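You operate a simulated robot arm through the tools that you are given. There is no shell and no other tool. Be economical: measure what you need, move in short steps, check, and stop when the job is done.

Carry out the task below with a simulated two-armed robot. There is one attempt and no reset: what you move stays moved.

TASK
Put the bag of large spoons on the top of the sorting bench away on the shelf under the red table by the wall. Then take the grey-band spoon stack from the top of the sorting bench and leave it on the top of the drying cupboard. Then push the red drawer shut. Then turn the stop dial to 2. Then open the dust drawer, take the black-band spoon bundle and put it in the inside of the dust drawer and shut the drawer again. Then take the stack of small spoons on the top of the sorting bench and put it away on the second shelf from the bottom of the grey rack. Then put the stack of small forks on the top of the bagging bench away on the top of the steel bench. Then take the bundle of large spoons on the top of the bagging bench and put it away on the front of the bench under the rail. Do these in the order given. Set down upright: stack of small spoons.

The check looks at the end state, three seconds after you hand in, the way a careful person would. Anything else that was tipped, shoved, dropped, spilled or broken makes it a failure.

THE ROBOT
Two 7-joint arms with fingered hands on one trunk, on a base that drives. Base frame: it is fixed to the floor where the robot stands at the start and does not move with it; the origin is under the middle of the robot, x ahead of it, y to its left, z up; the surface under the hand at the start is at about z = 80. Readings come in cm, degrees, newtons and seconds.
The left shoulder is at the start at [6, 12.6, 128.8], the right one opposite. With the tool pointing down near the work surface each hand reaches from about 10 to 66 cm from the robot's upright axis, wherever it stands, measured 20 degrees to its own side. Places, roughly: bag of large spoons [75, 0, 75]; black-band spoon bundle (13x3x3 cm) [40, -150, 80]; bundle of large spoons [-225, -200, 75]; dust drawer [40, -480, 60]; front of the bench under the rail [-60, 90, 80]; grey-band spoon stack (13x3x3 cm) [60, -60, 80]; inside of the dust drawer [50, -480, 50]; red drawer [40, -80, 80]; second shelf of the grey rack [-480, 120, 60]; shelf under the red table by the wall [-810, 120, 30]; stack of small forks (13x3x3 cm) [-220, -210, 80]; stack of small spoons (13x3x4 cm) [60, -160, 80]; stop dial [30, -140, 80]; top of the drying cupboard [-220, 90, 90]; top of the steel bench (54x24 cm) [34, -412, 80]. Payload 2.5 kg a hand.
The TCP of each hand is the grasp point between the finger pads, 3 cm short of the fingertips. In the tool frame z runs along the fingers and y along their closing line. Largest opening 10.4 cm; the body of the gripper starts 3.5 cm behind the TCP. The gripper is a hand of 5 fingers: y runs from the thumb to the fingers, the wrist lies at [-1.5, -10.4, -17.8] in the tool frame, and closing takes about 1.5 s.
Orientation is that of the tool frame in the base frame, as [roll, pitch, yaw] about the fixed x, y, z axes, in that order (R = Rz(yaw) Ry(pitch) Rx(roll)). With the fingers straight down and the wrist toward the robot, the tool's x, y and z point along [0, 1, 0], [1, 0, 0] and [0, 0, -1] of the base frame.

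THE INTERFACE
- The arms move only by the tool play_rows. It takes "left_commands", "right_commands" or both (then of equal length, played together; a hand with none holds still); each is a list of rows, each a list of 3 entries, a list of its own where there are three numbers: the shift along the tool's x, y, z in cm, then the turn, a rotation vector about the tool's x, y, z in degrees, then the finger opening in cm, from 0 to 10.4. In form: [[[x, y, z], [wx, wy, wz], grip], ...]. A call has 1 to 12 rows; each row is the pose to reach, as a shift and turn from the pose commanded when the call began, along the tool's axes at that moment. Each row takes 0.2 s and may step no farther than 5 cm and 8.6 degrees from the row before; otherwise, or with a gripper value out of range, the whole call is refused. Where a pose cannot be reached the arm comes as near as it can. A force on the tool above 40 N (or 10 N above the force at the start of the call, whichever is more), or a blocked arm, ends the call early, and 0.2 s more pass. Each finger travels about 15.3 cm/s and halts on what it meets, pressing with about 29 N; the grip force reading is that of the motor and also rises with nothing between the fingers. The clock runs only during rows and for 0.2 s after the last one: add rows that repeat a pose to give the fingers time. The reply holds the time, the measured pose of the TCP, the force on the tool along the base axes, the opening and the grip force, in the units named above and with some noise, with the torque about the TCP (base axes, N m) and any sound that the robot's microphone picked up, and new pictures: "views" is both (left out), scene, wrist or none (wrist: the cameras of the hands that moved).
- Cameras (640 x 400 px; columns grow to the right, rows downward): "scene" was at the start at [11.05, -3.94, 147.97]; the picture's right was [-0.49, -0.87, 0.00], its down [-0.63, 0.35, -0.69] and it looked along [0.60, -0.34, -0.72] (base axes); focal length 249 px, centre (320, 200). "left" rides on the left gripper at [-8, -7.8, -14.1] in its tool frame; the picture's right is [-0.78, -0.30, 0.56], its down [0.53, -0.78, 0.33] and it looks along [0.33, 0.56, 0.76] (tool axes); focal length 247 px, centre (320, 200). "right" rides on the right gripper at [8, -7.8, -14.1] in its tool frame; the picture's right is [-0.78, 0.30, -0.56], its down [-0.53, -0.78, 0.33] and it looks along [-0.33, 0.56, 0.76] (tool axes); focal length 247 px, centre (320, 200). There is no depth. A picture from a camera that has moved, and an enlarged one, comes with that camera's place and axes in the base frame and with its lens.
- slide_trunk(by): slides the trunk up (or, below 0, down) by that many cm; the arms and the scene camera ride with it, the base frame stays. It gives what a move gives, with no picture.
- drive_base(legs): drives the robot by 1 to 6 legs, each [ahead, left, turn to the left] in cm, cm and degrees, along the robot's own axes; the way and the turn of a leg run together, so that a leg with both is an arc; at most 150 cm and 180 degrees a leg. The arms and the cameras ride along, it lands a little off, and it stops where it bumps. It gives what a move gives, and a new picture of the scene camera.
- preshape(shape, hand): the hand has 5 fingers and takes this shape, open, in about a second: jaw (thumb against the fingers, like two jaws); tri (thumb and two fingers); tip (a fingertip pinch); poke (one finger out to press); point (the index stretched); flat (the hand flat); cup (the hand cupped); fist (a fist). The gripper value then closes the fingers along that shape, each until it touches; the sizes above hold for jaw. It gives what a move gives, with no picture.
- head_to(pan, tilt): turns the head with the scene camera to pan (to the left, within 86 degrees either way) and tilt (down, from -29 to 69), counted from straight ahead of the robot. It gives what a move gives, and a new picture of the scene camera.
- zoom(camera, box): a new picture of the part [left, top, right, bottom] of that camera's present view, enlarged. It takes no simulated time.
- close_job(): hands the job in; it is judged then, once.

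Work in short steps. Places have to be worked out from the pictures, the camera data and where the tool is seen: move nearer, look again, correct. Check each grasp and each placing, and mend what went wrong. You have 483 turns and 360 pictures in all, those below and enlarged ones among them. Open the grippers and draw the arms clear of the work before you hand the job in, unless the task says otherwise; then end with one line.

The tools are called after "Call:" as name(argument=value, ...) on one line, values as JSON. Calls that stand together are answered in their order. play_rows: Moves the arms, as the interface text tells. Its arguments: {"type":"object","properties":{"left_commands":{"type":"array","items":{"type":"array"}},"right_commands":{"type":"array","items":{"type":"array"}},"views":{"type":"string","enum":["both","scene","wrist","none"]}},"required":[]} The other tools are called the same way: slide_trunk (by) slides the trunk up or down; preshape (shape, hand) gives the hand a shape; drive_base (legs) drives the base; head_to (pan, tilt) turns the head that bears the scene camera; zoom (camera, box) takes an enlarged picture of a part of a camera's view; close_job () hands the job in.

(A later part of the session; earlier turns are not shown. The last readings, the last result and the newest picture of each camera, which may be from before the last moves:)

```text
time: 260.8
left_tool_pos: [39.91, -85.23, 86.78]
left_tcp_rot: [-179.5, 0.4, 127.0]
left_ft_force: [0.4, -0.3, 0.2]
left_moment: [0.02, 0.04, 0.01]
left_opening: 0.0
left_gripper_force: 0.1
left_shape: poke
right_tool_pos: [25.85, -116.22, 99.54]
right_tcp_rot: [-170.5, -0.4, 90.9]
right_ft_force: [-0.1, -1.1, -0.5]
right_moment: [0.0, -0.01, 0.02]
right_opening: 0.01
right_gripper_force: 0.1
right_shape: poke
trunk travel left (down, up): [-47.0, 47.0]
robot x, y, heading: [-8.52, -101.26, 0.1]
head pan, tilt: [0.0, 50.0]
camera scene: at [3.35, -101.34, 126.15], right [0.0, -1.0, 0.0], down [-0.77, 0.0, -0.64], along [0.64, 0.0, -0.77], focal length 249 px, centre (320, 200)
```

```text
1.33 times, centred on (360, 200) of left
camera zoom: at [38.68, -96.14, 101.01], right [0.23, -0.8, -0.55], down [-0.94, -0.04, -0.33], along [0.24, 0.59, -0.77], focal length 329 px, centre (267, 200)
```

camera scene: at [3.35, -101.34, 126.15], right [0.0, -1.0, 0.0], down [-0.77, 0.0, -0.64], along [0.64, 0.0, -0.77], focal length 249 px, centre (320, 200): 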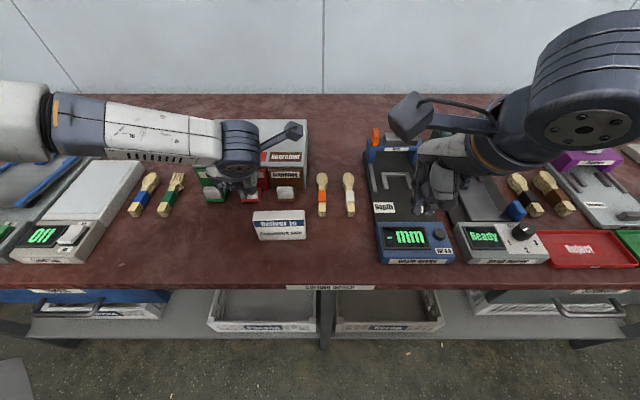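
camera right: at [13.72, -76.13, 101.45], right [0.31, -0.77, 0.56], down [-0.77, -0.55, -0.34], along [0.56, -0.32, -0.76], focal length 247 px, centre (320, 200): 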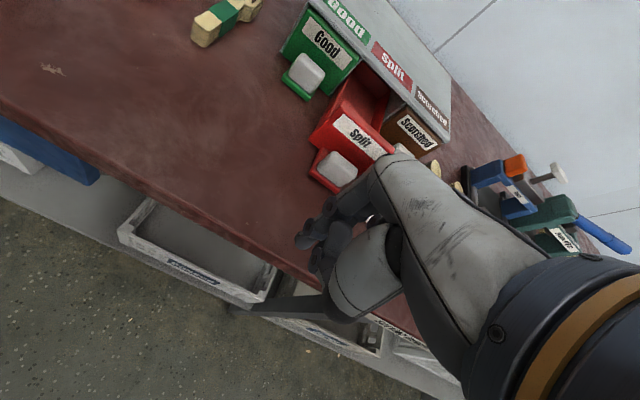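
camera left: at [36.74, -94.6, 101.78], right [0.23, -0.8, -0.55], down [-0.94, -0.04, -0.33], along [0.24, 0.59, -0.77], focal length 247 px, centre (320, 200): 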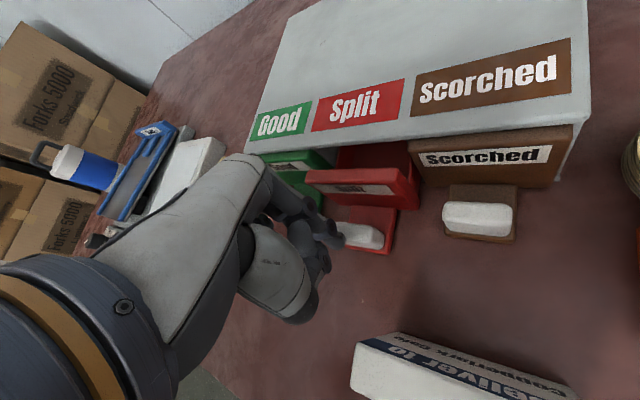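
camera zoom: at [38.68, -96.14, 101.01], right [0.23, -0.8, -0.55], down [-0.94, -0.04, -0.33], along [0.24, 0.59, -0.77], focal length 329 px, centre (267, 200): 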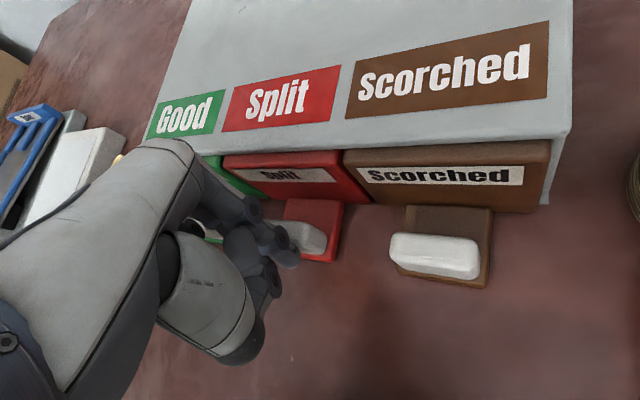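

Practically flush; one more 1 cm nudge until it stops.

Call:
drive_base(legs=[[1, 0, 0]])

Call:
zoom(camera="left", box=[160, 50, 560, 350])

```text
time: 261.5
left_tool_pos: [40.74, -85.19, 86.88]
left_tcp_rot: [-179.6, 0.4, 127.1]
left_ft_force: [-4.2, 1.5, 2.2]
left_moment: [0.01, 0.15, -0.05]
left_opening: 0.0
left_gripper_force: 0.0
left_shape: poke
right_tool_pos: [26.64, -116.16, 99.56]
right_tcp_rot: [-170.3, -0.4, 90.9]
right_ft_force: [0.8, -0.5, -0.2]
right_moment: [-0.01, 0.01, 0.0]
right_opening: 0.03
right_gripper_force: 0.1
right_shape: poke
trunk travel left (down, up): [-47.0, 47.0]
robot x, y, heading: [-7.39, -101.36, -0.0]
head pan, tilt: [0.0, 50.0]
camera scene: at [4.25, -101.34, 126.16], right [0.0, -1.0, 0.0], down [-0.77, 0.0, -0.64], along [0.64, 0.0, -0.77], focal length 249 px, centre (320, 200)
```

scene: 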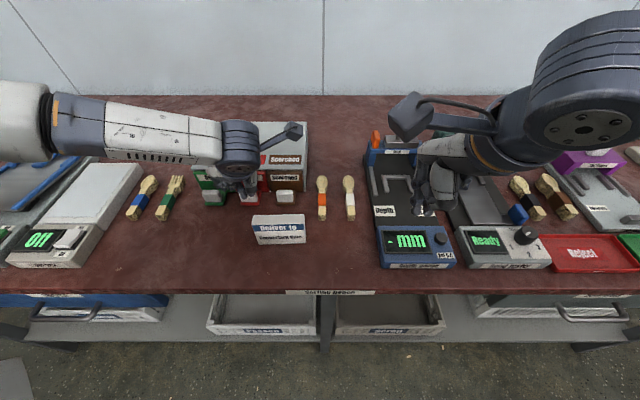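

```text
1.33 times, centred on (360, 200) of left
camera zoom: at [39.59, -96.14, 101.05], right [0.23, -0.8, -0.55], down [-0.94, -0.04, -0.33], along [0.24, 0.59, -0.77], focal length 329 px, centre (267, 200)
```

zoom: 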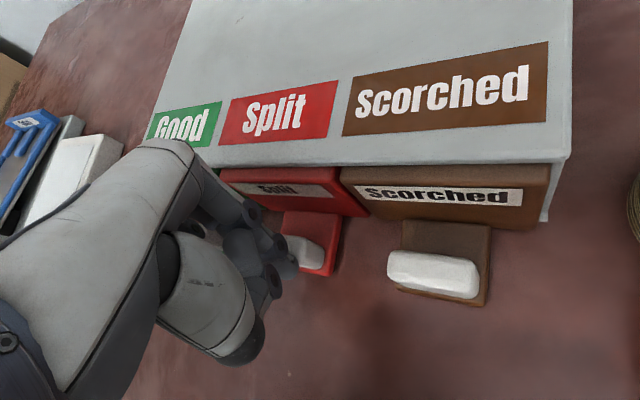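

Drawer shut (contact force). Withdraw the left hand, and look at the "Ready" device's dial, presumably the stop dial.

Call:
drive_base(legs=[[-12, 0, 0]])

Call:
play_rows(left_commands=[[[0, 0, -4.5], [0, 0, 0], 0], [[0, 0, -9], [0, 0, 0], 0], [[0, 0, -13.5], [0, 0, 0], 0], [[0, 0, -16], [0, 0, 0], 0]], views="none")

Call:
head_to(pan=-35, tilt=50)

Call:
zoom(camera="scene", box=[180, 90, 420, 290])

```text
time: 262.8
left_tool_pos: [28.94, -85.19, 86.94]
left_tcp_rot: [-179.6, 0.4, 127.1]
left_ft_force: [0.0, 0.4, -0.1]
left_moment: [0.0, -0.04, 0.0]
left_opening: 0.0
left_gripper_force: 0.0
left_shape: poke
right_tool_pos: [14.78, -116.31, 99.56]
right_tcp_rot: [-170.4, -0.4, 90.8]
right_ft_force: [-1.1, 0.0, -0.3]
right_moment: [0.01, -0.02, -0.01]
right_opening: 0.0
right_gripper_force: 0.0
right_shape: poke
trunk travel left (down, up): [-47.0, 47.0]
robot x, y, heading: [-19.62, -101.8, -0.0]
head pan, tilt: [0.0, 50.0]
camera scene: at [-7.64, -101.35, 126.16], right [0.0, -1.0, 0.0], down [-0.77, 0.0, -0.64], along [0.64, 0.0, -0.77], focal length 249 px, centre (320, 200)
```

scene: 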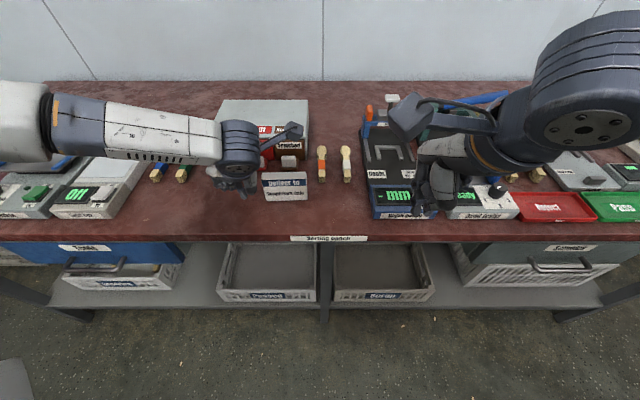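

```text
time: 263.8
left_tool_pos: [28.93, -85.24, 102.8]
left_tcp_rot: [-179.5, 0.3, 127.0]
left_ft_force: [0.6, -0.6, 1.0]
left_moment: [-0.01, 0.0, 0.01]
left_opening: 0.0
left_gripper_force: 0.1
left_shape: poke
right_tool_pos: [14.81, -116.2, 99.5]
right_tcp_rot: [-170.4, -0.4, 90.8]
right_ft_force: [-0.5, -0.1, 0.7]
right_moment: [0.02, 0.01, 0.0]
right_opening: 0.01
right_gripper_force: 0.1
right_shape: poke
trunk travel left (down, up): [-47.0, 47.0]
robot x, y, heading: [-19.01, -101.28, -0.2]
head pan, tilt: [0.0, 50.0]
```

```text
time: 264.8
left_tool_pos: [28.99, -85.09, 102.7]
left_tcp_rot: [-179.6, 0.4, 127.0]
left_ft_force: [-0.4, 0.5, 0.5]
left_moment: [0.0, -0.03, 0.0]
left_opening: 0.0
left_gripper_force: 0.1
left_shape: poke
right_tool_pos: [14.84, -116.19, 99.67]
right_tcp_rot: [-170.4, -0.4, 90.8]
right_ft_force: [0.4, 0.0, 0.0]
right_moment: [0.0, 0.02, -0.01]
right_opening: 0.0
right_gripper_force: 0.0
right_shape: poke
trunk travel left (down, up): [-47.0, 47.0]
robot x, y, heading: [-19.49, -101.1, -0.1]
head pan, tilt: [-35.0, 50.0]
camera scene: at [-8.98, -105.76, 126.15], right [-0.57, -0.82, 0.0], down [-0.63, 0.44, -0.64], along [0.53, -0.37, -0.77], focal length 249 px, centre (320, 200)
```

scene: 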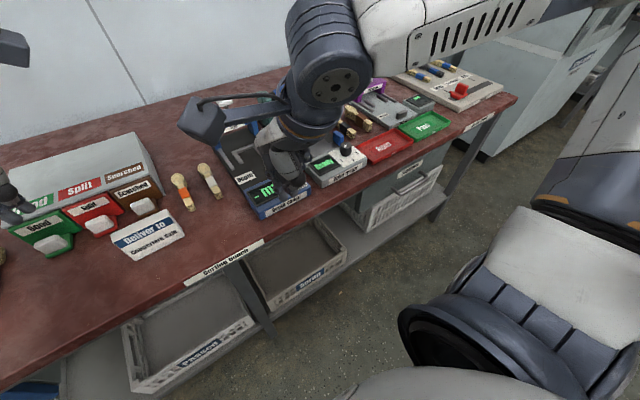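

```text
2.00 times, centred on (300, 190) of scene
camera zoom: at [-8.98, -105.76, 126.15], right [-0.57, -0.82, 0.0], down [-0.63, 0.44, -0.64], along [0.53, -0.37, -0.77], focal length 498 px, centre (360, 220)
```

zoom: 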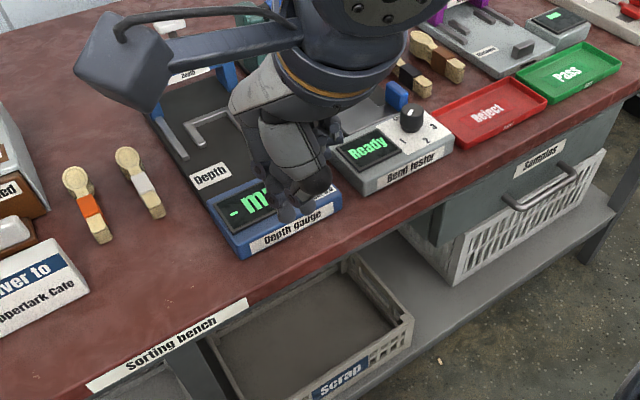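

The dial (1/2/3) is on the bend tester at about [27, -138]. Shift right and look at it from the right hand's camera.

Call:
drive_base(legs=[[0, -21, 0]])

Call:
preshape(hand="right", shape="jaw")

Call:
preshape(hand="left", shape="jaw")

Call:
zoom(camera="right", box=[100, 50, 500, 350])

```text
time: 266.4
left_tool_pos: [28.87, -106.19, 102.67]
left_tcp_rot: [-179.6, 0.5, 126.9]
left_ft_force: [0.6, -0.2, -0.1]
left_moment: [0.02, -0.01, 0.01]
left_opening: 0.01
left_gripper_force: 0.1
left_shape: poke
right_tool_pos: [14.76, -137.3, 99.49]
right_tcp_rot: [-170.4, -0.6, 90.8]
right_ft_force: [0.2, -0.9, -0.8]
right_moment: [0.01, 0.0, 0.0]
right_opening: 0.0
right_gripper_force: 0.1
right_shape: poke
trunk travel left (down, up): [-47.0, 47.0]
robot x, y, heading: [-19.09, -122.51, 0.1]
head pan, tilt: [-35.0, 50.0]
camera scene: at [-8.99, -126.85, 126.15], right [-0.57, -0.82, 0.0], down [-0.63, 0.44, -0.64], along [0.53, -0.37, -0.77], focal length 249 px, centre (320, 200)
```

scene: 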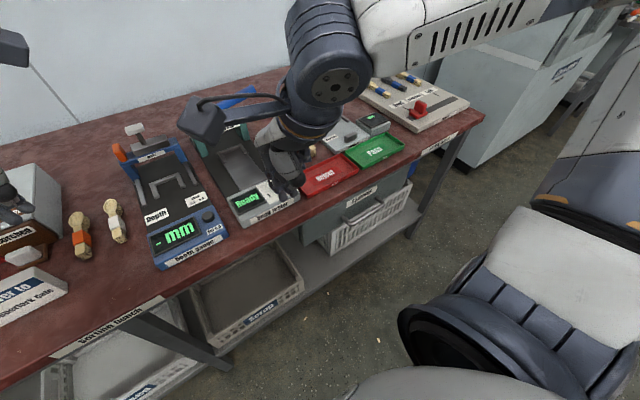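

```text
time: 267.3
left_tool_pos: [28.98, -106.23, 102.69]
left_tcp_rot: [-179.5, 0.3, 127.0]
left_ft_force: [0.3, 0.0, 0.3]
left_moment: [0.04, -0.01, 0.01]
left_opening: 0.0
left_gripper_force: 0.0
left_shape: poke
right_tool_pos: [14.86, -137.32, 99.62]
right_tcp_rot: [-170.3, -0.5, 90.8]
right_ft_force: [0.9, -0.6, -0.2]
right_moment: [-0.03, 0.02, 0.0]
right_opening: 10.4
right_gripper_force: 0.1
right_shape: jaw
trunk travel left (down, up): [-47.0, 47.0]
robot x, y, heading: [-19.21, -122.71, -0.2]
head pan, tilt: [-35.0, 50.0]
```

```text
time: 268.2
left_tool_pos: [28.81, -106.16, 102.61]
left_tcp_rot: [-179.6, 0.5, 127.0]
left_ft_force: [0.6, 0.1, 0.6]
left_moment: [-0.01, 0.02, -0.01]
left_opening: 10.39
left_gripper_force: 0.2
left_shape: jaw
right_tool_pos: [14.74, -137.29, 99.59]
right_tcp_rot: [-170.4, -0.4, 90.8]
right_ft_force: [-0.1, -1.0, 0.1]
right_moment: [0.0, -0.02, 0.04]
right_opening: 10.38
right_gripper_force: 0.2
right_shape: jaw
trunk travel left (down, up): [-47.0, 47.0]
robot x, y, heading: [-19.42, -122.48, 0.2]
head pan, tilt: [-35.0, 50.0]
```

```text
1.33 times, centred on (300, 200) of right
camera zoom: at [9.39, -129.34, 114.85], right [0.4, -0.77, 0.49], down [-0.81, -0.54, -0.2], along [0.42, -0.32, -0.85], focal length 329 px, centre (347, 200)
```

zoom: 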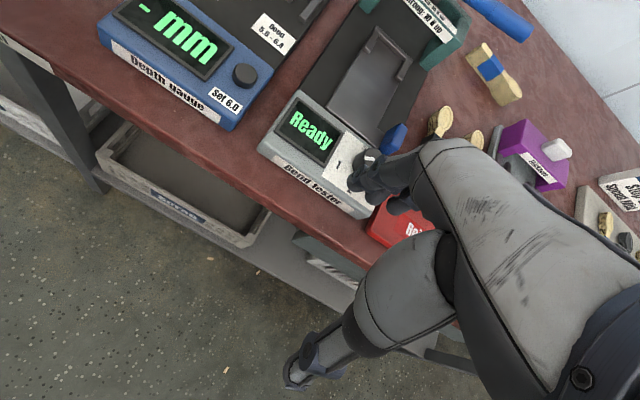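

Fingers hide the dial; shift the base 9 cm right for a clear view.

Call:
drive_base(legs=[[-4, -9, 0]])

Call:
zoom(camera="right", box=[130, 50, 380, 240])

```text
time: 269.4
left_tool_pos: [24.84, -115.3, 102.71]
left_tcp_rot: [-179.6, 0.4, 127.0]
left_ft_force: [-1.0, -0.5, 0.1]
left_moment: [0.03, -0.02, 0.0]
left_opening: 10.38
left_gripper_force: 0.0
left_shape: jaw
right_tool_pos: [10.81, -146.26, 99.51]
right_tcp_rot: [-170.3, -0.5, 90.8]
right_ft_force: [-1.6, -0.3, -0.8]
right_moment: [0.0, 0.02, 0.0]
right_opening: 10.37
right_gripper_force: 0.0
right_shape: jaw
trunk travel left (down, up): [-47.0, 47.0]
robot x, y, heading: [-23.36, -130.92, 0.0]
head pan, tilt: [-35.0, 50.0]
camera scene: at [-13.0, -135.87, 126.15], right [-0.57, -0.82, 0.0], down [-0.63, 0.44, -0.64], along [0.53, -0.37, -0.77], focal length 249 px, centre (320, 200)
```

scene: 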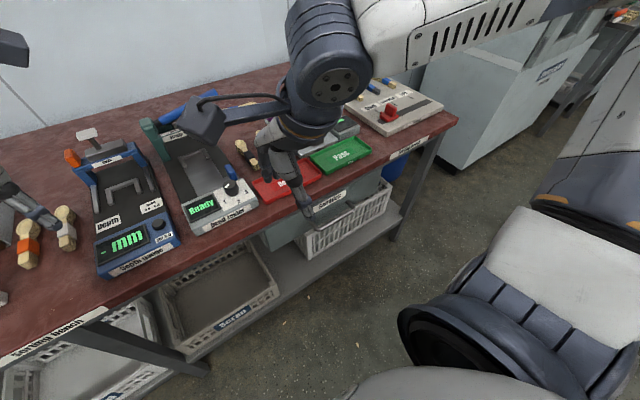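

```text
2.11 times, centred on (255, 145) of right
camera zoom: at [5.38, -138.4, 114.86], right [0.4, -0.78, 0.49], down [-0.81, -0.54, -0.2], along [0.42, -0.32, -0.85], focal length 520 px, centre (457, 316)
```

zoom: 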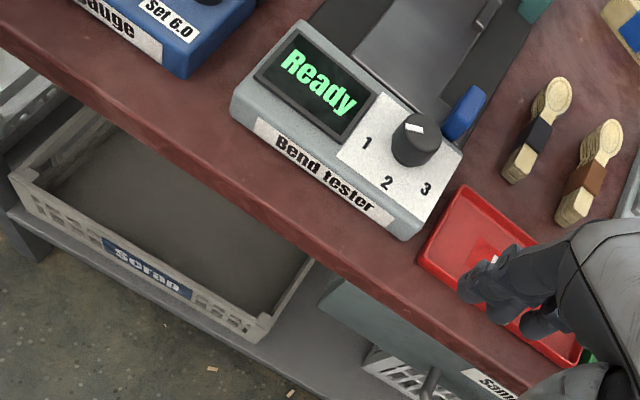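

Call:
zoom(camera="right", box=[270, 90, 350, 150])

Call:
zoom(camera="scene", box=[180, 160, 280, 240])

```text
6.67 times, centred on (310, 120) of right
camera zoom: at [5.38, -138.4, 114.86], right [0.4, -0.78, 0.49], down [-0.81, -0.54, -0.2], along [0.42, -0.32, -0.85], focal length 1646 px, centre (387, 733)
```

zoom: 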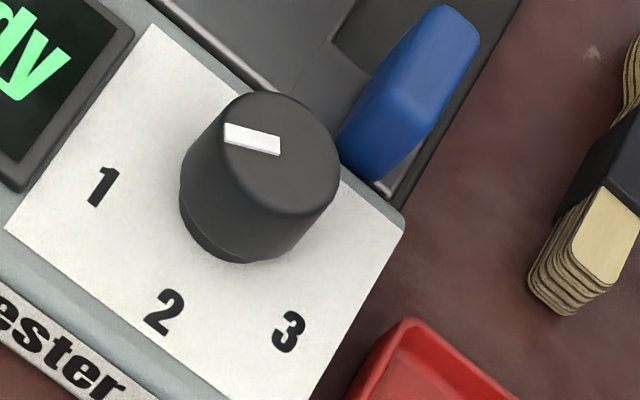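

```text
5.00 times, centred on (230, 200) of scene
camera zoom: at [-13.0, -135.87, 126.15], right [-0.57, -0.82, 0.0], down [-0.63, 0.44, -0.64], along [0.53, -0.37, -0.77], focal length 1244 px, centre (770, 200)
```

zoom: 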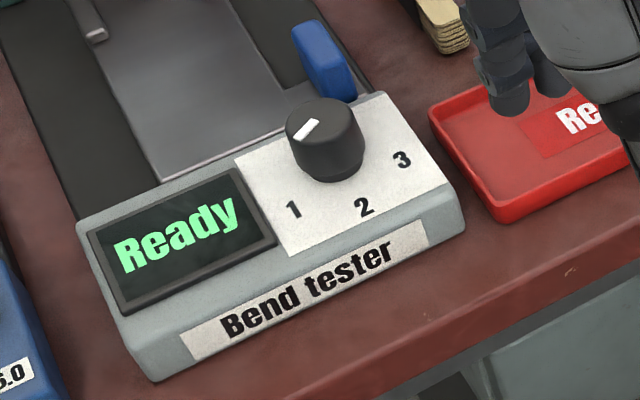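

The dial points at 1; labels: 1 front-left, 2 straight toward me, 3 front-right. I need about +60° of yaw (counter-clockwise from above). Get the right hand in "tip" shape, yaw 120, and tuck the left hand back.

Call:
preshape(hand="right", shape="tip")

Call:
play_rows(left_commands=[[[2.2, -3, -1.5], [0, 0, 0], 10.4], [[4.4, -6, -3], [0, 0, 0], 10.4], [[6.6, -9, -4.5], [0, 0, 0], 10.4], [[8.8, -12, -6], [0, 0, 0], 10.4]], right_commands=[[[0, 0, 0], [-4.5, 0, -6], 10.4], [[0, 0, 0], [-9.5, 0, -12], 10.4], [[0, 0, 0], [-9.5, 0, -20], 10.4], [[0, 0, 0], [-9.5, 0, -28], 10.4]], views="wrist")

```text
time: 270.2
left_tool_pos: [24.99, -115.28, 102.79]
left_tcp_rot: [-179.6, 0.5, 127.0]
left_ft_force: [0.4, 0.9, 0.2]
left_moment: [-0.02, 0.0, -0.01]
left_opening: 10.41
left_gripper_force: 0.1
left_shape: jaw
right_tool_pos: [10.68, -146.33, 99.68]
right_tcp_rot: [-170.3, -0.5, 90.8]
right_ft_force: [0.1, 0.1, 0.0]
right_moment: [0.02, -0.01, 0.01]
right_opening: 10.39
right_gripper_force: 0.0
right_shape: tip
trunk travel left (down, up): [-47.0, 47.0]
robot x, y, heading: [-23.29, -131.16, 0.3]
head pan, tilt: [-35.0, 50.0]
```

```text
time: 271.4
left_tool_pos: [9.96, -115.45, 105.12]
left_tcp_rot: [-173.6, -3.8, 126.7]
left_ft_force: [0.1, -0.9, 0.7]
left_moment: [-0.01, 0.02, -0.01]
left_opening: 10.4
left_gripper_force: 0.1
left_shape: jaw
right_tool_pos: [10.91, -146.29, 99.64]
right_tcp_rot: [178.7, -2.7, 118.9]
right_ft_force: [-0.6, 0.2, 0.2]
right_moment: [0.0, 0.01, -0.02]
right_opening: 10.39
right_gripper_force: 0.0
right_shape: tip
trunk travel left (down, up): [-47.0, 47.0]
robot x, y, heading: [-23.23, -131.22, -0.0]
head pan, tilt: [-35.0, 50.0]
stopped in row 4 (left hand): the arm was blocked; the commanded pose is now the measured one
camera right: at [0.25, -143.55, 114.03], right [0.64, -0.56, 0.53], down [-0.42, -0.83, -0.37], along [0.64, 0.01, -0.76], focal length 247 px, centre (320, 200)
camera left: at [10.54, -126.33, 119.54], right [0.16, -0.8, -0.57], down [-0.98, -0.04, -0.21], along [0.14, 0.59, -0.79], focal length 247 px, centre (320, 200)
```

right: 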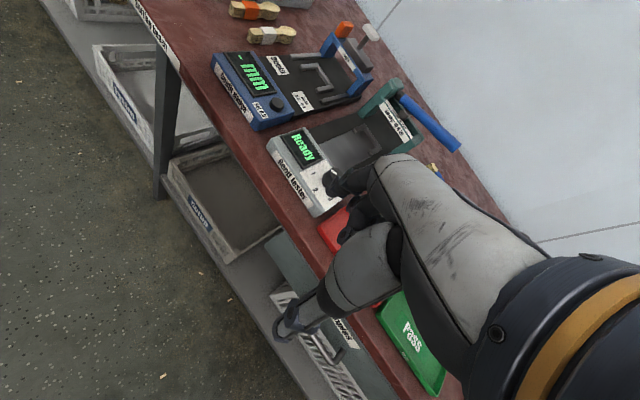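
left: 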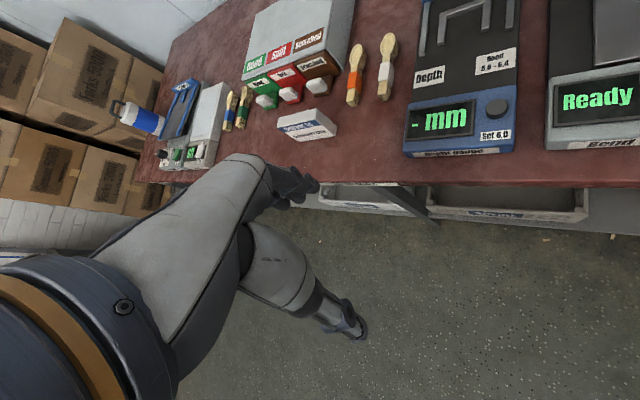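

Good view: all three drawers flush. Drive nearer and bring the right hand over the dial, still above it.

Call:
drive_base(legs=[[10, 3.5, 0]])

Call:
play_rows(right_commands=[[[-1.1, 3.7, 0], [1.3, -2.7, 0], 10.4], [[-2.3, 7.5, 0], [1.3, -2.7, 0], 10.4], [[-2.3, 7.5, 2], [1.3, -2.7, 0], 7]], views="both")

Call:
zoom(camera="right", box=[200, 100, 440, 300])

```text
time: 272.6
left_tool_pos: [20.07, -111.83, 105.23]
left_tcp_rot: [-173.7, -3.9, 126.8]
left_ft_force: [-0.1, 1.2, 0.1]
left_moment: [-0.03, 0.0, -0.02]
left_opening: 10.39
left_gripper_force: 0.0
left_shape: jaw
right_tool_pos: [20.8, -142.74, 99.7]
right_tcp_rot: [178.8, -2.6, 118.9]
right_ft_force: [1.1, 0.2, 0.6]
right_moment: [0.0, 0.02, 0.03]
right_opening: 10.4
right_gripper_force: 0.0
right_shape: tip
trunk travel left (down, up): [-47.0, 47.0]
robot x, y, heading: [-13.25, -127.88, 0.3]
head pan, tilt: [-35.0, 50.0]
camera scene: at [-2.95, -132.32, 126.14], right [-0.57, -0.82, 0.0], down [-0.63, 0.44, -0.64], along [0.53, -0.37, -0.77], focal length 249 px, centre (320, 200)
```

scene: 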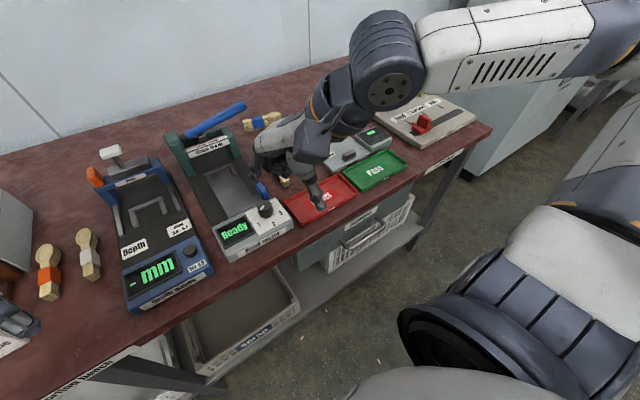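

```text
time: 273.4
left_tool_pos: [19.93, -111.85, 105.18]
left_tcp_rot: [-173.6, -4.0, 126.9]
left_ft_force: [1.4, 0.6, -0.4]
left_moment: [0.01, 0.02, 0.0]
left_opening: 10.41
left_gripper_force: 0.0
left_shape: jaw
right_tool_pos: [28.49, -141.03, 97.73]
right_tcp_rot: [-179.8, 0.2, 118.9]
right_ft_force: [-0.6, -0.9, -0.6]
right_moment: [-0.02, -0.02, -0.01]
right_opening: 7.03
right_gripper_force: 0.1
right_shape: tip
trunk travel left (down, up): [-47.0, 47.0]
robot x, y, heading: [-13.28, -127.99, 0.2]
head pan, tilt: [-35.0, 50.0]
camera scene: at [-3.0, -132.35, 126.15], right [-0.57, -0.82, 0.0], down [-0.63, 0.44, -0.64], along [0.53, -0.37, -0.77], focal length 249 px, centre (320, 200)
camera right: at [17.87, -137.74, 111.85], right [0.63, -0.54, 0.56], down [-0.42, -0.84, -0.33], along [0.65, -0.03, -0.76], focal length 247 px, centre (320, 200)
```

scene: 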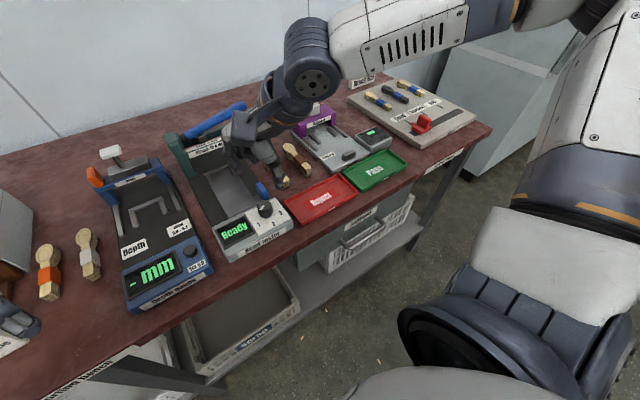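
right: 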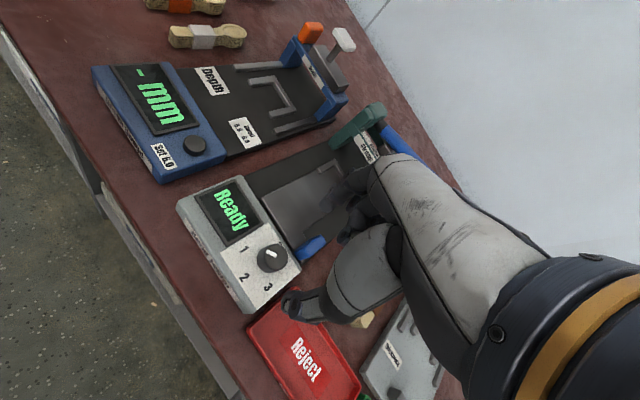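

```text
2.00 times, centred on (320, 200) of right
camera zoom: at [17.87, -137.74, 111.85], right [0.63, -0.54, 0.56], down [-0.42, -0.84, -0.33], along [0.65, -0.03, -0.76], focal length 494 px, centre (320, 200)
```

zoom: 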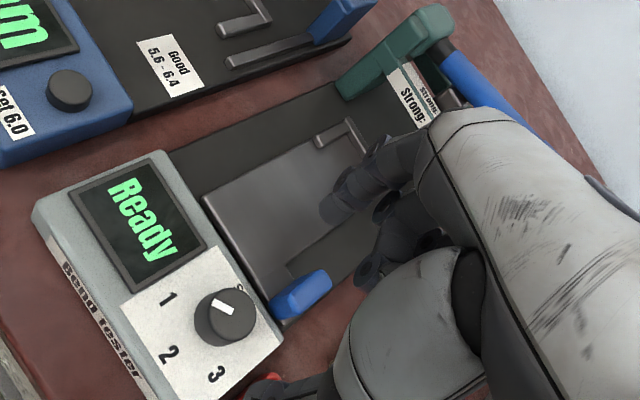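

Clear view: 1 at ~114°, 2 at 180° (toward me), 3 at 246°; pointer ~110°. I check how low the curled fingers hang compared with the fingertip pinch, since a blue tab stands beyond the knob.

Call:
zoom(camera="scene", box=[200, 100, 340, 230])

Call:
zoom(camera="right", box=[270, 160, 400, 330])

```text
3.08 times, centred on (270, 165) of scene
camera zoom: at [-3.0, -132.35, 126.15], right [-0.57, -0.82, 0.0], down [-0.63, 0.44, -0.64], along [0.53, -0.37, -0.77], focal length 765 px, centre (474, 308)
```

zoom: 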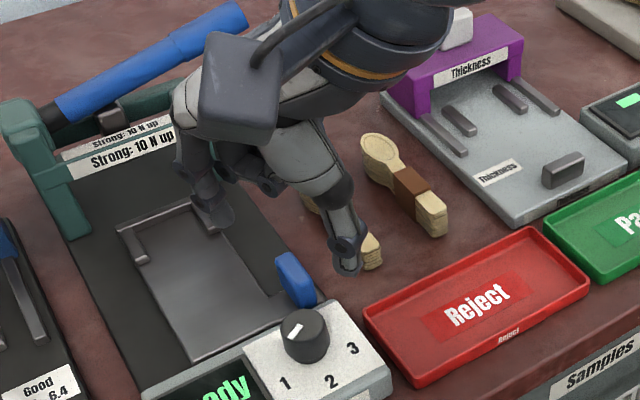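

```text
2.35 times, centred on (335, 245) of right
camera zoom: at [17.87, -137.74, 111.85], right [0.63, -0.54, 0.56], down [-0.42, -0.84, -0.33], along [0.65, -0.03, -0.76], focal length 581 px, centre (285, 94)
```

zoom: 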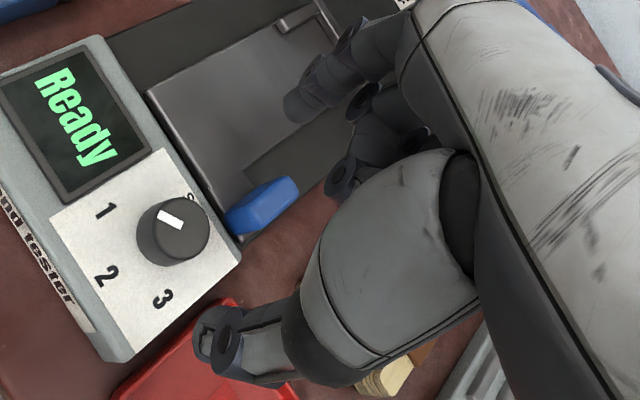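

Curled fingers hang ~3 cm above the pinch tips, and the tab top is ~z 89, so I tilt the hand 8° to lift that side and lower to grip the knob near its top.

Call:
play_rows(right_commands=[[[0.25, 0.37, 0], [0, -8, 0], 6], [[0.25, 0.37, 3.5], [0, -8, 0], 6], [[0.25, 0.37, 6], [0, -8, 0], 6]], views="both")

Call:
zoom(camera="right", box=[220, 140, 420, 330])

Call:
zoom(camera="scene", box=[200, 120, 340, 250])

```text
time: 274.2
left_tool_pos: [19.94, -111.75, 105.21]
left_tcp_rot: [-173.7, -3.9, 126.8]
left_ft_force: [-0.9, 0.7, 0.6]
left_moment: [0.0, 0.0, 0.02]
left_opening: 10.42
left_gripper_force: 0.0
left_shape: jaw
right_tool_pos: [28.71, -140.71, 91.61]
right_tcp_rot: [-179.7, 8.2, 119.0]
right_ft_force: [-0.4, 0.8, -0.1]
right_moment: [-0.01, 0.02, -0.02]
right_opening: 6.08
right_gripper_force: 0.1
right_shape: tip
trunk travel left (down, up): [-47.0, 47.0]
robot x, y, heading: [-13.5, -128.22, -0.0]
head pan, tilt: [-35.0, 50.0]
camera scene: at [-2.99, -132.35, 126.15], right [-0.57, -0.82, 0.0], down [-0.63, 0.44, -0.64], along [0.53, -0.37, -0.77], focal length 249 px, centre (320, 200)
camera right: at [17.15, -135.62, 104.53], right [0.59, -0.46, 0.66], down [-0.4, -0.88, -0.25], along [0.7, -0.12, -0.71], focal length 247 px, centre (320, 200)
```

scene: 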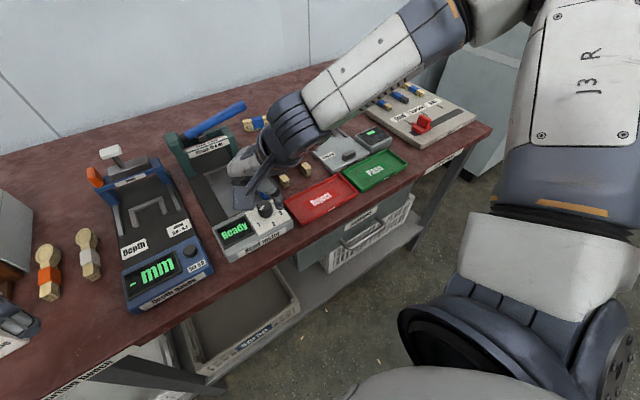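
right: 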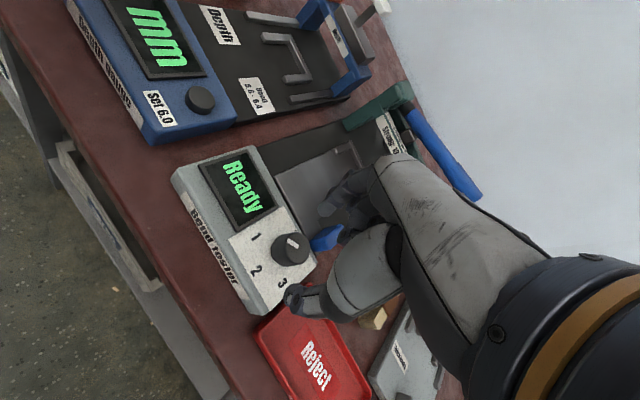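

```text
2.11 times, centred on (320, 235) of right
camera zoom: at [17.15, -135.62, 104.53], right [0.59, -0.46, 0.66], down [-0.4, -0.88, -0.25], along [0.7, -0.12, -0.71], focal length 520 px, centre (320, 126)
```

zoom: 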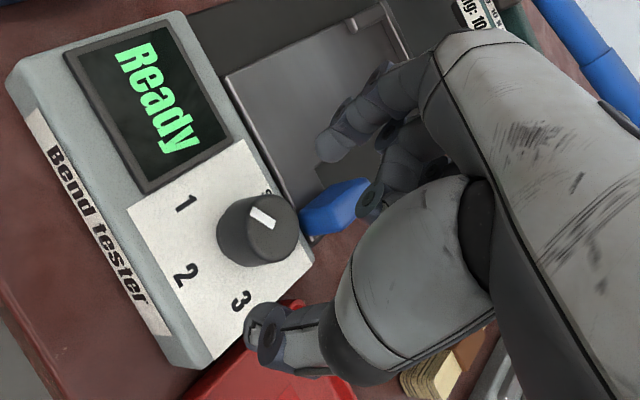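

```text
3.08 times, centred on (270, 185) of scene
camera zoom: at [-2.99, -132.35, 126.15], right [-0.57, -0.82, 0.0], down [-0.63, 0.44, -0.64], along [0.53, -0.37, -0.77], focal length 765 px, centre (474, 246)
```

zoom: 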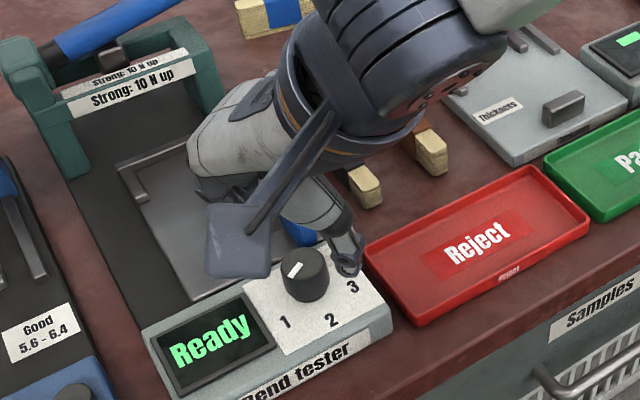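

The pinch line sits ~0.8 cm right of the knob centre; correct, lower 2.4 cm and close.

Call:
play_rows(right_commands=[[[0.8, 0, 0], [0, 0, 0], 6], [[1.1, 0, 2.2], [0, 0, 0], 6]], views="wrist")

Call:
zoom(camera="right", box=[220, 140, 420, 330])

```text
time: 274.8
left_tool_pos: [19.88, -111.96, 105.23]
left_tcp_rot: [-173.6, -4.0, 126.8]
left_ft_force: [0.0, -0.2, -0.1]
left_moment: [-0.03, 0.0, 0.01]
left_opening: 10.38
left_gripper_force: 0.1
left_shape: jaw
right_tool_pos: [28.38, -140.11, 89.39]
right_tcp_rot: [-179.9, 8.2, 118.9]
right_ft_force: [0.4, -0.5, 0.4]
right_moment: [0.0, 0.01, -0.08]
right_opening: 6.02
right_gripper_force: 0.1
right_shape: tip
trunk travel left (down, up): [-47.0, 47.0]
robot x, y, heading: [-13.15, -128.39, -0.2]
head pan, tilt: [-35.0, 50.0]
camera right: at [16.79, -134.96, 102.31], right [0.59, -0.46, 0.66], down [-0.4, -0.88, -0.25], along [0.7, -0.12, -0.71], focal length 247 px, centre (320, 200)
```

right: 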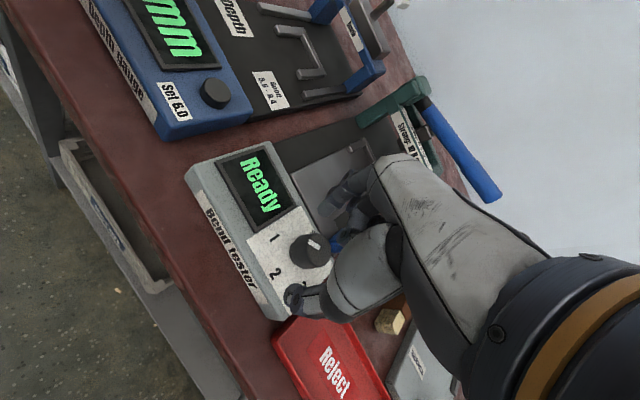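

```text
2.11 times, centred on (320, 235) of right
camera zoom: at [16.79, -134.96, 102.31], right [0.59, -0.46, 0.66], down [-0.4, -0.88, -0.25], along [0.7, -0.12, -0.71], focal length 520 px, centre (320, 126)
```

zoom: 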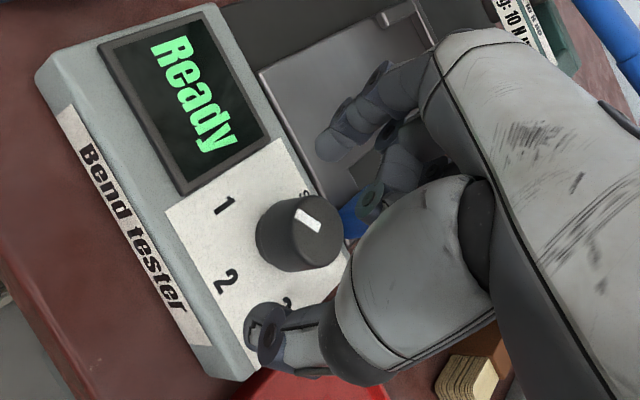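

Knob lies between thumb and index. Close gently.

Call:
play_rows(right_commands=[[[0, 0, 0], [0, 0, 0], 4], [[0, 0, 0], [0, 0, 0], 2.5], [[0, 0, 0], [0, 0, 0], 2], [[0, 0, 0], [0, 0, 0], 2], [[0, 0, 0], [0, 0, 0], 2]], views="wrist")

Call:
zoom(camera="right", box=[220, 140, 420, 330])

```text
time: 276.0
left_tool_pos: [19.94, -111.97, 105.27]
left_tcp_rot: [-173.5, -4.0, 126.9]
left_ft_force: [0.1, -0.2, 0.3]
left_moment: [0.0, -0.03, 0.02]
left_opening: 10.39
left_gripper_force: 0.0
left_shape: jaw
right_tool_pos: [28.27, -140.09, 89.57]
right_tcp_rot: [-179.9, 8.1, 118.9]
right_ft_force: [0.0, 0.3, 0.5]
right_moment: [-0.01, -0.01, -0.03]
right_opening: 2.07
right_gripper_force: 0.1
right_shape: tip
trunk travel left (down, up): [-47.0, 47.0]
robot x, y, heading: [-13.33, -128.06, -0.0]
head pan, tilt: [-35.0, 50.0]
camera right: at [16.78, -134.96, 102.32], right [0.59, -0.46, 0.66], down [-0.4, -0.88, -0.25], along [0.7, -0.12, -0.71], focal length 247 px, centre (320, 200)
```

right: 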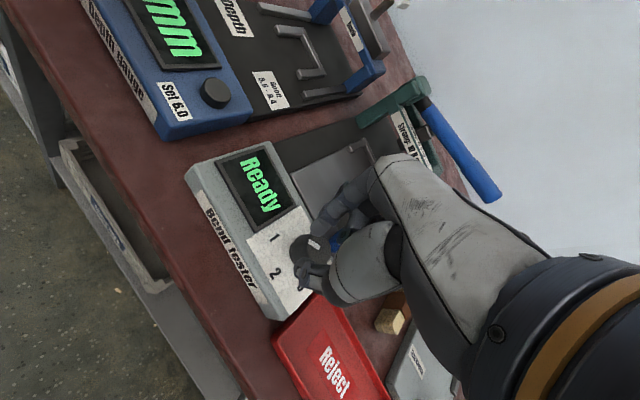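

```text
2.11 times, centred on (320, 235) of right
camera zoom: at [16.78, -134.96, 102.32], right [0.59, -0.46, 0.66], down [-0.4, -0.88, -0.25], along [0.7, -0.12, -0.71], focal length 520 px, centre (320, 126)
```

zoom: 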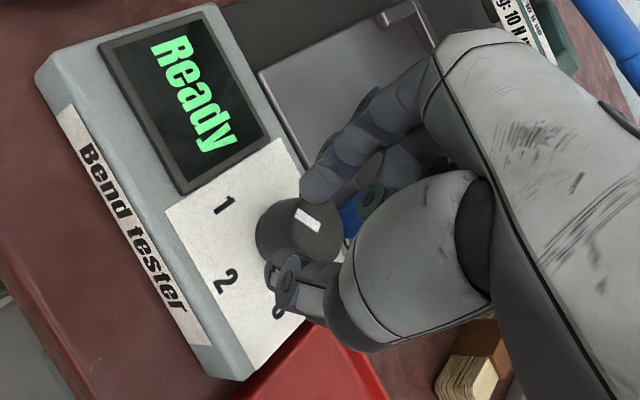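

Not yet loaded at 2 cm; close further.

Call:
play_rows(right_commands=[[[0, 0, 0], [0, 0, 0], 1], [[0, 0, 0], [0, 0, 0], 0.4], [[0, 0, 0], [0, 0, 0], 0.4], [[0, 0, 0], [0, 0, 0], 0.4]], views="wrist")

Call:
zoom(camera="right", box=[220, 140, 420, 330])

```text
time: 277.0
left_tool_pos: [19.95, -111.83, 105.11]
left_tcp_rot: [-173.5, -4.0, 126.8]
left_ft_force: [0.5, -0.7, -0.2]
left_moment: [-0.01, -0.01, -0.01]
left_opening: 10.4
left_gripper_force: 0.0
left_shape: jaw
right_tool_pos: [28.29, -140.11, 89.48]
right_tcp_rot: [-179.9, 8.1, 119.0]
right_ft_force: [-0.7, -0.6, -1.3]
right_moment: [0.02, -0.01, 0.0]
right_opening: 0.41
right_gripper_force: 0.1
right_shape: tip
trunk travel left (down, up): [-47.0, 47.0]
robot x, y, heading: [-13.54, -127.57, -0.1]
head pan, tilt: [-35.0, 50.0]
camera right: at [16.78, -134.96, 102.32], right [0.59, -0.46, 0.66], down [-0.4, -0.88, -0.25], along [0.7, -0.12, -0.71], focal length 247 px, centre (320, 200)
```

right: 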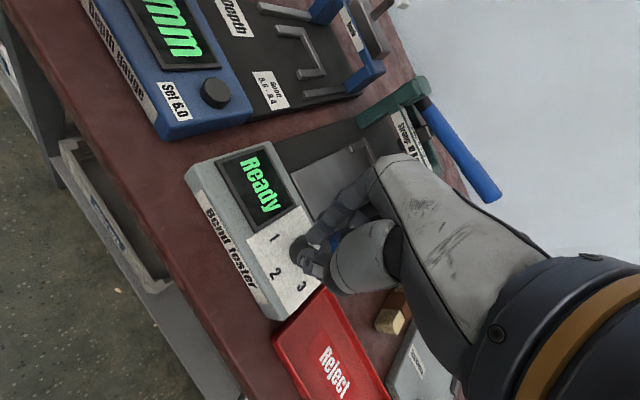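

```text
2.11 times, centred on (320, 235) of right
camera zoom: at [16.78, -134.96, 102.32], right [0.59, -0.46, 0.66], down [-0.4, -0.88, -0.25], along [0.7, -0.12, -0.71], focal length 520 px, centre (320, 126)
```

zoom: 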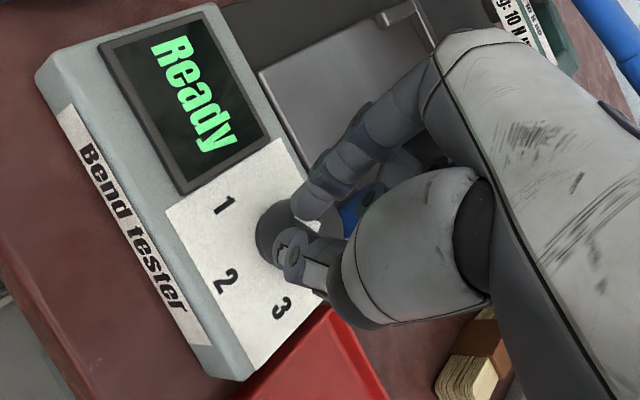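

The tips closed above the knob, so they hang shorter than I assumed. Reopen, lower 2 cm, close again.

Call:
play_rows(right_commands=[[[0, 0, 0], [0, 0, 0], 3], [[0, 0, 0], [0, 0, 0], 5.5], [[0, 0, 0], [0, 0, 0], 5.5], [[0.15, 0, 1], [0, 0, 0], 5.5], [[0.28, 0, 2], [0, 0, 0], 5.5], [[0.28, 0, 2], [0, 0, 0], 3], [[0.28, 0, 2], [0, 0, 0], 2], [[0.28, 0, 2], [0, 0, 0], 1.5], [[0.28, 0, 2], [0, 0, 0], 1.5]], views="wrist")

Call:
zoom(camera="right", box=[220, 140, 420, 330])

```text
time: 279.0
left_tool_pos: [19.93, -111.94, 105.39]
left_tcp_rot: [-173.5, -4.0, 126.7]
left_ft_force: [1.0, -0.7, -0.2]
left_moment: [0.0, 0.0, 0.0]
left_opening: 10.42
left_gripper_force: 0.0
left_shape: jaw
right_tool_pos: [28.3, -139.95, 87.45]
right_tcp_rot: [-180.0, 8.1, 118.9]
right_ft_force: [1.6, 2.5, 0.6]
right_moment: [0.06, -0.02, 0.02]
right_opening: 1.58
right_gripper_force: 0.1
right_shape: tip
trunk travel left (down, up): [-47.0, 47.0]
robot x, y, heading: [-13.09, -127.87, 0.1]
head pan, tilt: [-35.0, 50.0]
camera right: at [16.74, -134.9, 100.32], right [0.59, -0.46, 0.66], down [-0.4, -0.88, -0.25], along [0.7, -0.12, -0.71], focal length 247 px, centre (320, 200)
```

right: 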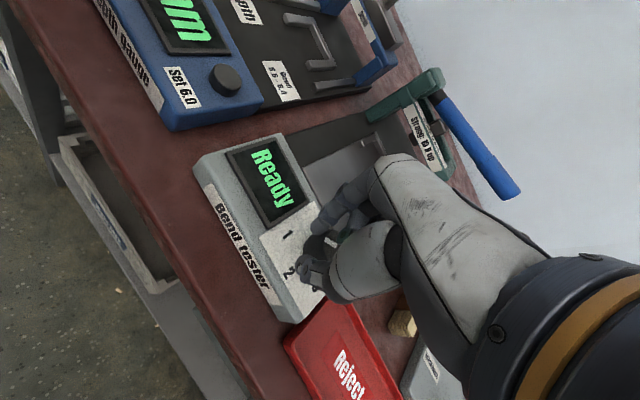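

```text
2.11 times, centred on (320, 235) of right
camera zoom: at [16.74, -134.9, 100.32], right [0.59, -0.46, 0.66], down [-0.4, -0.88, -0.25], along [0.7, -0.12, -0.71], focal length 520 px, centre (320, 126)
```

zoom: 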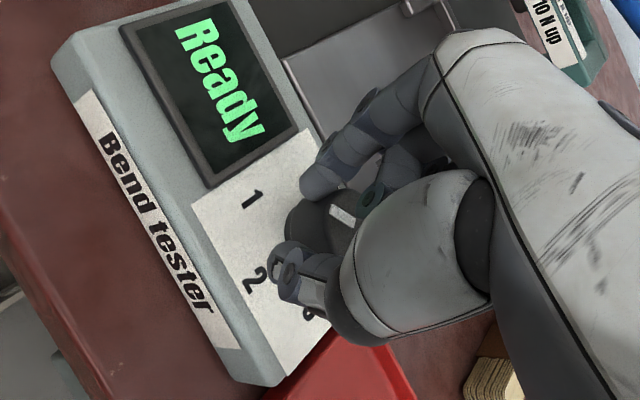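

Fingers straddle the knob slightly off to one side; open, shift ~0.9 cm back along −x, and close harder.

Call:
play_rows(right_commands=[[[0, 0, 0], [0, 0, 0], 4], [[0, 0, 0], [0, 0, 0], 5.5], [[-0.9, 0, 0], [0, 0, 0], 5.5], [[-0.9, 0, 0.3], [0, 0, 0], 3], [[-0.9, 0, 0.3], [0, 0, 0], 1.5], [[-0.9, 0, 0.3], [0, 0, 0], 0.5], [[-0.9, 0, 0.3], [0, 0, 0], 0.5], [[-0.9, 0, 0.3], [0, 0, 0], 0.5]], views="wrist")

Call:
zoom(camera="right", box=[220, 140, 420, 330])

```text
time: 280.8
left_tool_pos: [19.83, -111.8, 105.37]
left_tcp_rot: [-173.5, -3.9, 126.8]
left_ft_force: [-0.2, -0.3, 0.9]
left_moment: [0.01, 0.02, -0.01]
left_opening: 10.41
left_gripper_force: 0.1
left_shape: jaw
right_tool_pos: [28.67, -140.68, 87.31]
right_tcp_rot: [179.9, 8.1, 118.9]
right_ft_force: [3.9, 11.6, 5.2]
right_moment: [0.37, -0.3, 0.2]
right_opening: 1.95
right_gripper_force: 29.0
right_shape: tip
trunk travel left (down, up): [-47.0, 47.0]
robot x, y, heading: [-13.3, -127.89, 0.2]
head pan, tilt: [-35.0, 50.0]
camera right: at [17.18, -135.6, 100.19], right [0.59, -0.46, 0.66], down [-0.4, -0.88, -0.25], along [0.7, -0.11, -0.71], focal length 247 px, centre (320, 200)
```

right: 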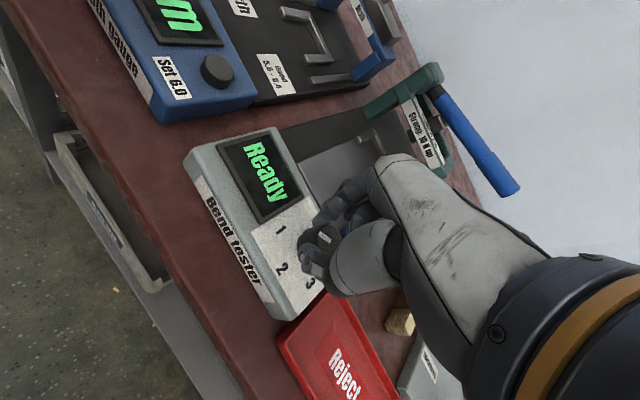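

```text
2.11 times, centred on (320, 235) of right
camera zoom: at [17.18, -135.6, 100.19], right [0.59, -0.46, 0.66], down [-0.4, -0.88, -0.25], along [0.7, -0.11, -0.71], focal length 520 px, centre (320, 126)
```

zoom: 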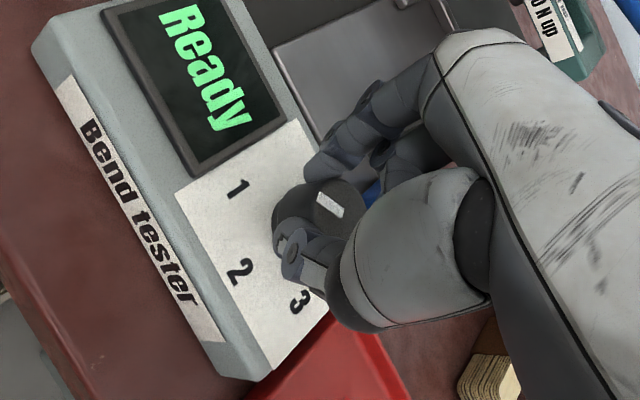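

Gripping a chord on one side (being squeezed outward). Open, shift another 0.8, close again.

Call:
play_rows(right_commands=[[[0, 0, 0], [0, 0, 0], 3.5], [[0, 0, 0], [0, 0, 0], 5.5], [[-0.8, 0, 0], [0, 0, 0], 5.5], [[-0.8, 0, 0], [0, 0, 0], 3], [[-0.8, 0, 0], [0, 0, 0], 1.5], [[-0.8, 0, 0], [0, 0, 0], 0.5], [[-0.8, 0, 0], [0, 0, 0], 0.5], [[-0.8, 0, 0], [0, 0, 0], 0.5]], views="wrist")

Call:
zoom(camera="right", box=[220, 140, 420, 330])

```text
time: 282.6
left_tool_pos: [20.05, -111.84, 105.34]
left_tcp_rot: [-173.6, -3.9, 126.9]
left_ft_force: [0.2, 0.2, 0.2]
left_moment: [-0.02, 0.01, 0.01]
left_opening: 10.41
left_gripper_force: 0.0
left_shape: jaw
right_tool_pos: [29.18, -141.52, 87.27]
right_tcp_rot: [-179.8, 8.1, 118.9]
right_ft_force: [6.6, 2.4, -1.1]
right_moment: [0.11, -0.2, 0.03]
right_opening: 2.35
right_gripper_force: 28.9
right_shape: tip
trunk travel left (down, up): [-47.0, 47.0]
robot x, y, heading: [-13.75, -128.0, 0.0]
head pan, tilt: [-35.0, 50.0]
camera right: at [17.67, -136.44, 100.23], right [0.59, -0.46, 0.66], down [-0.4, -0.88, -0.25], along [0.7, -0.12, -0.71], focal length 247 px, centre (320, 200)
```

right: 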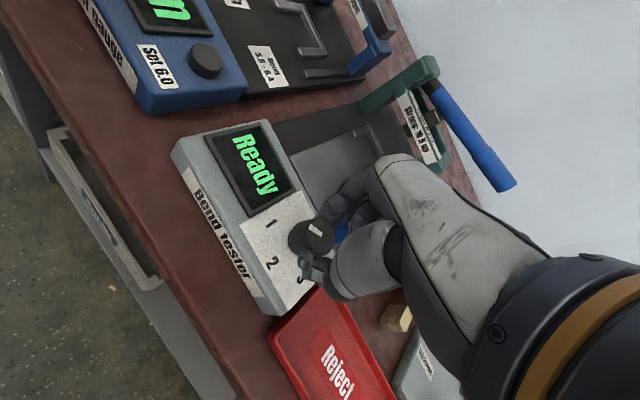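

```text
2.11 times, centred on (320, 235) of right
camera zoom: at [17.67, -136.44, 100.23], right [0.59, -0.46, 0.66], down [-0.4, -0.88, -0.25], along [0.7, -0.12, -0.71], focal length 520 px, centre (320, 126)
```

zoom: 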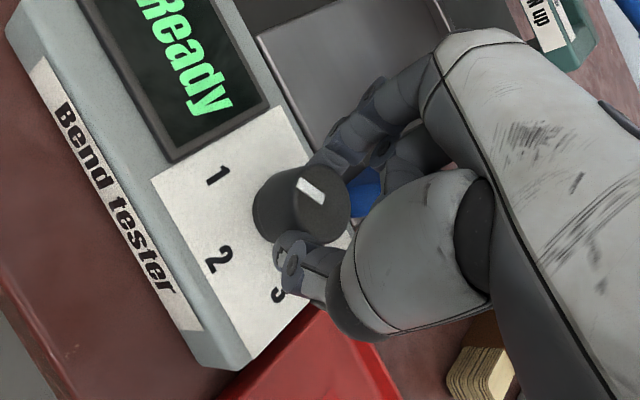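

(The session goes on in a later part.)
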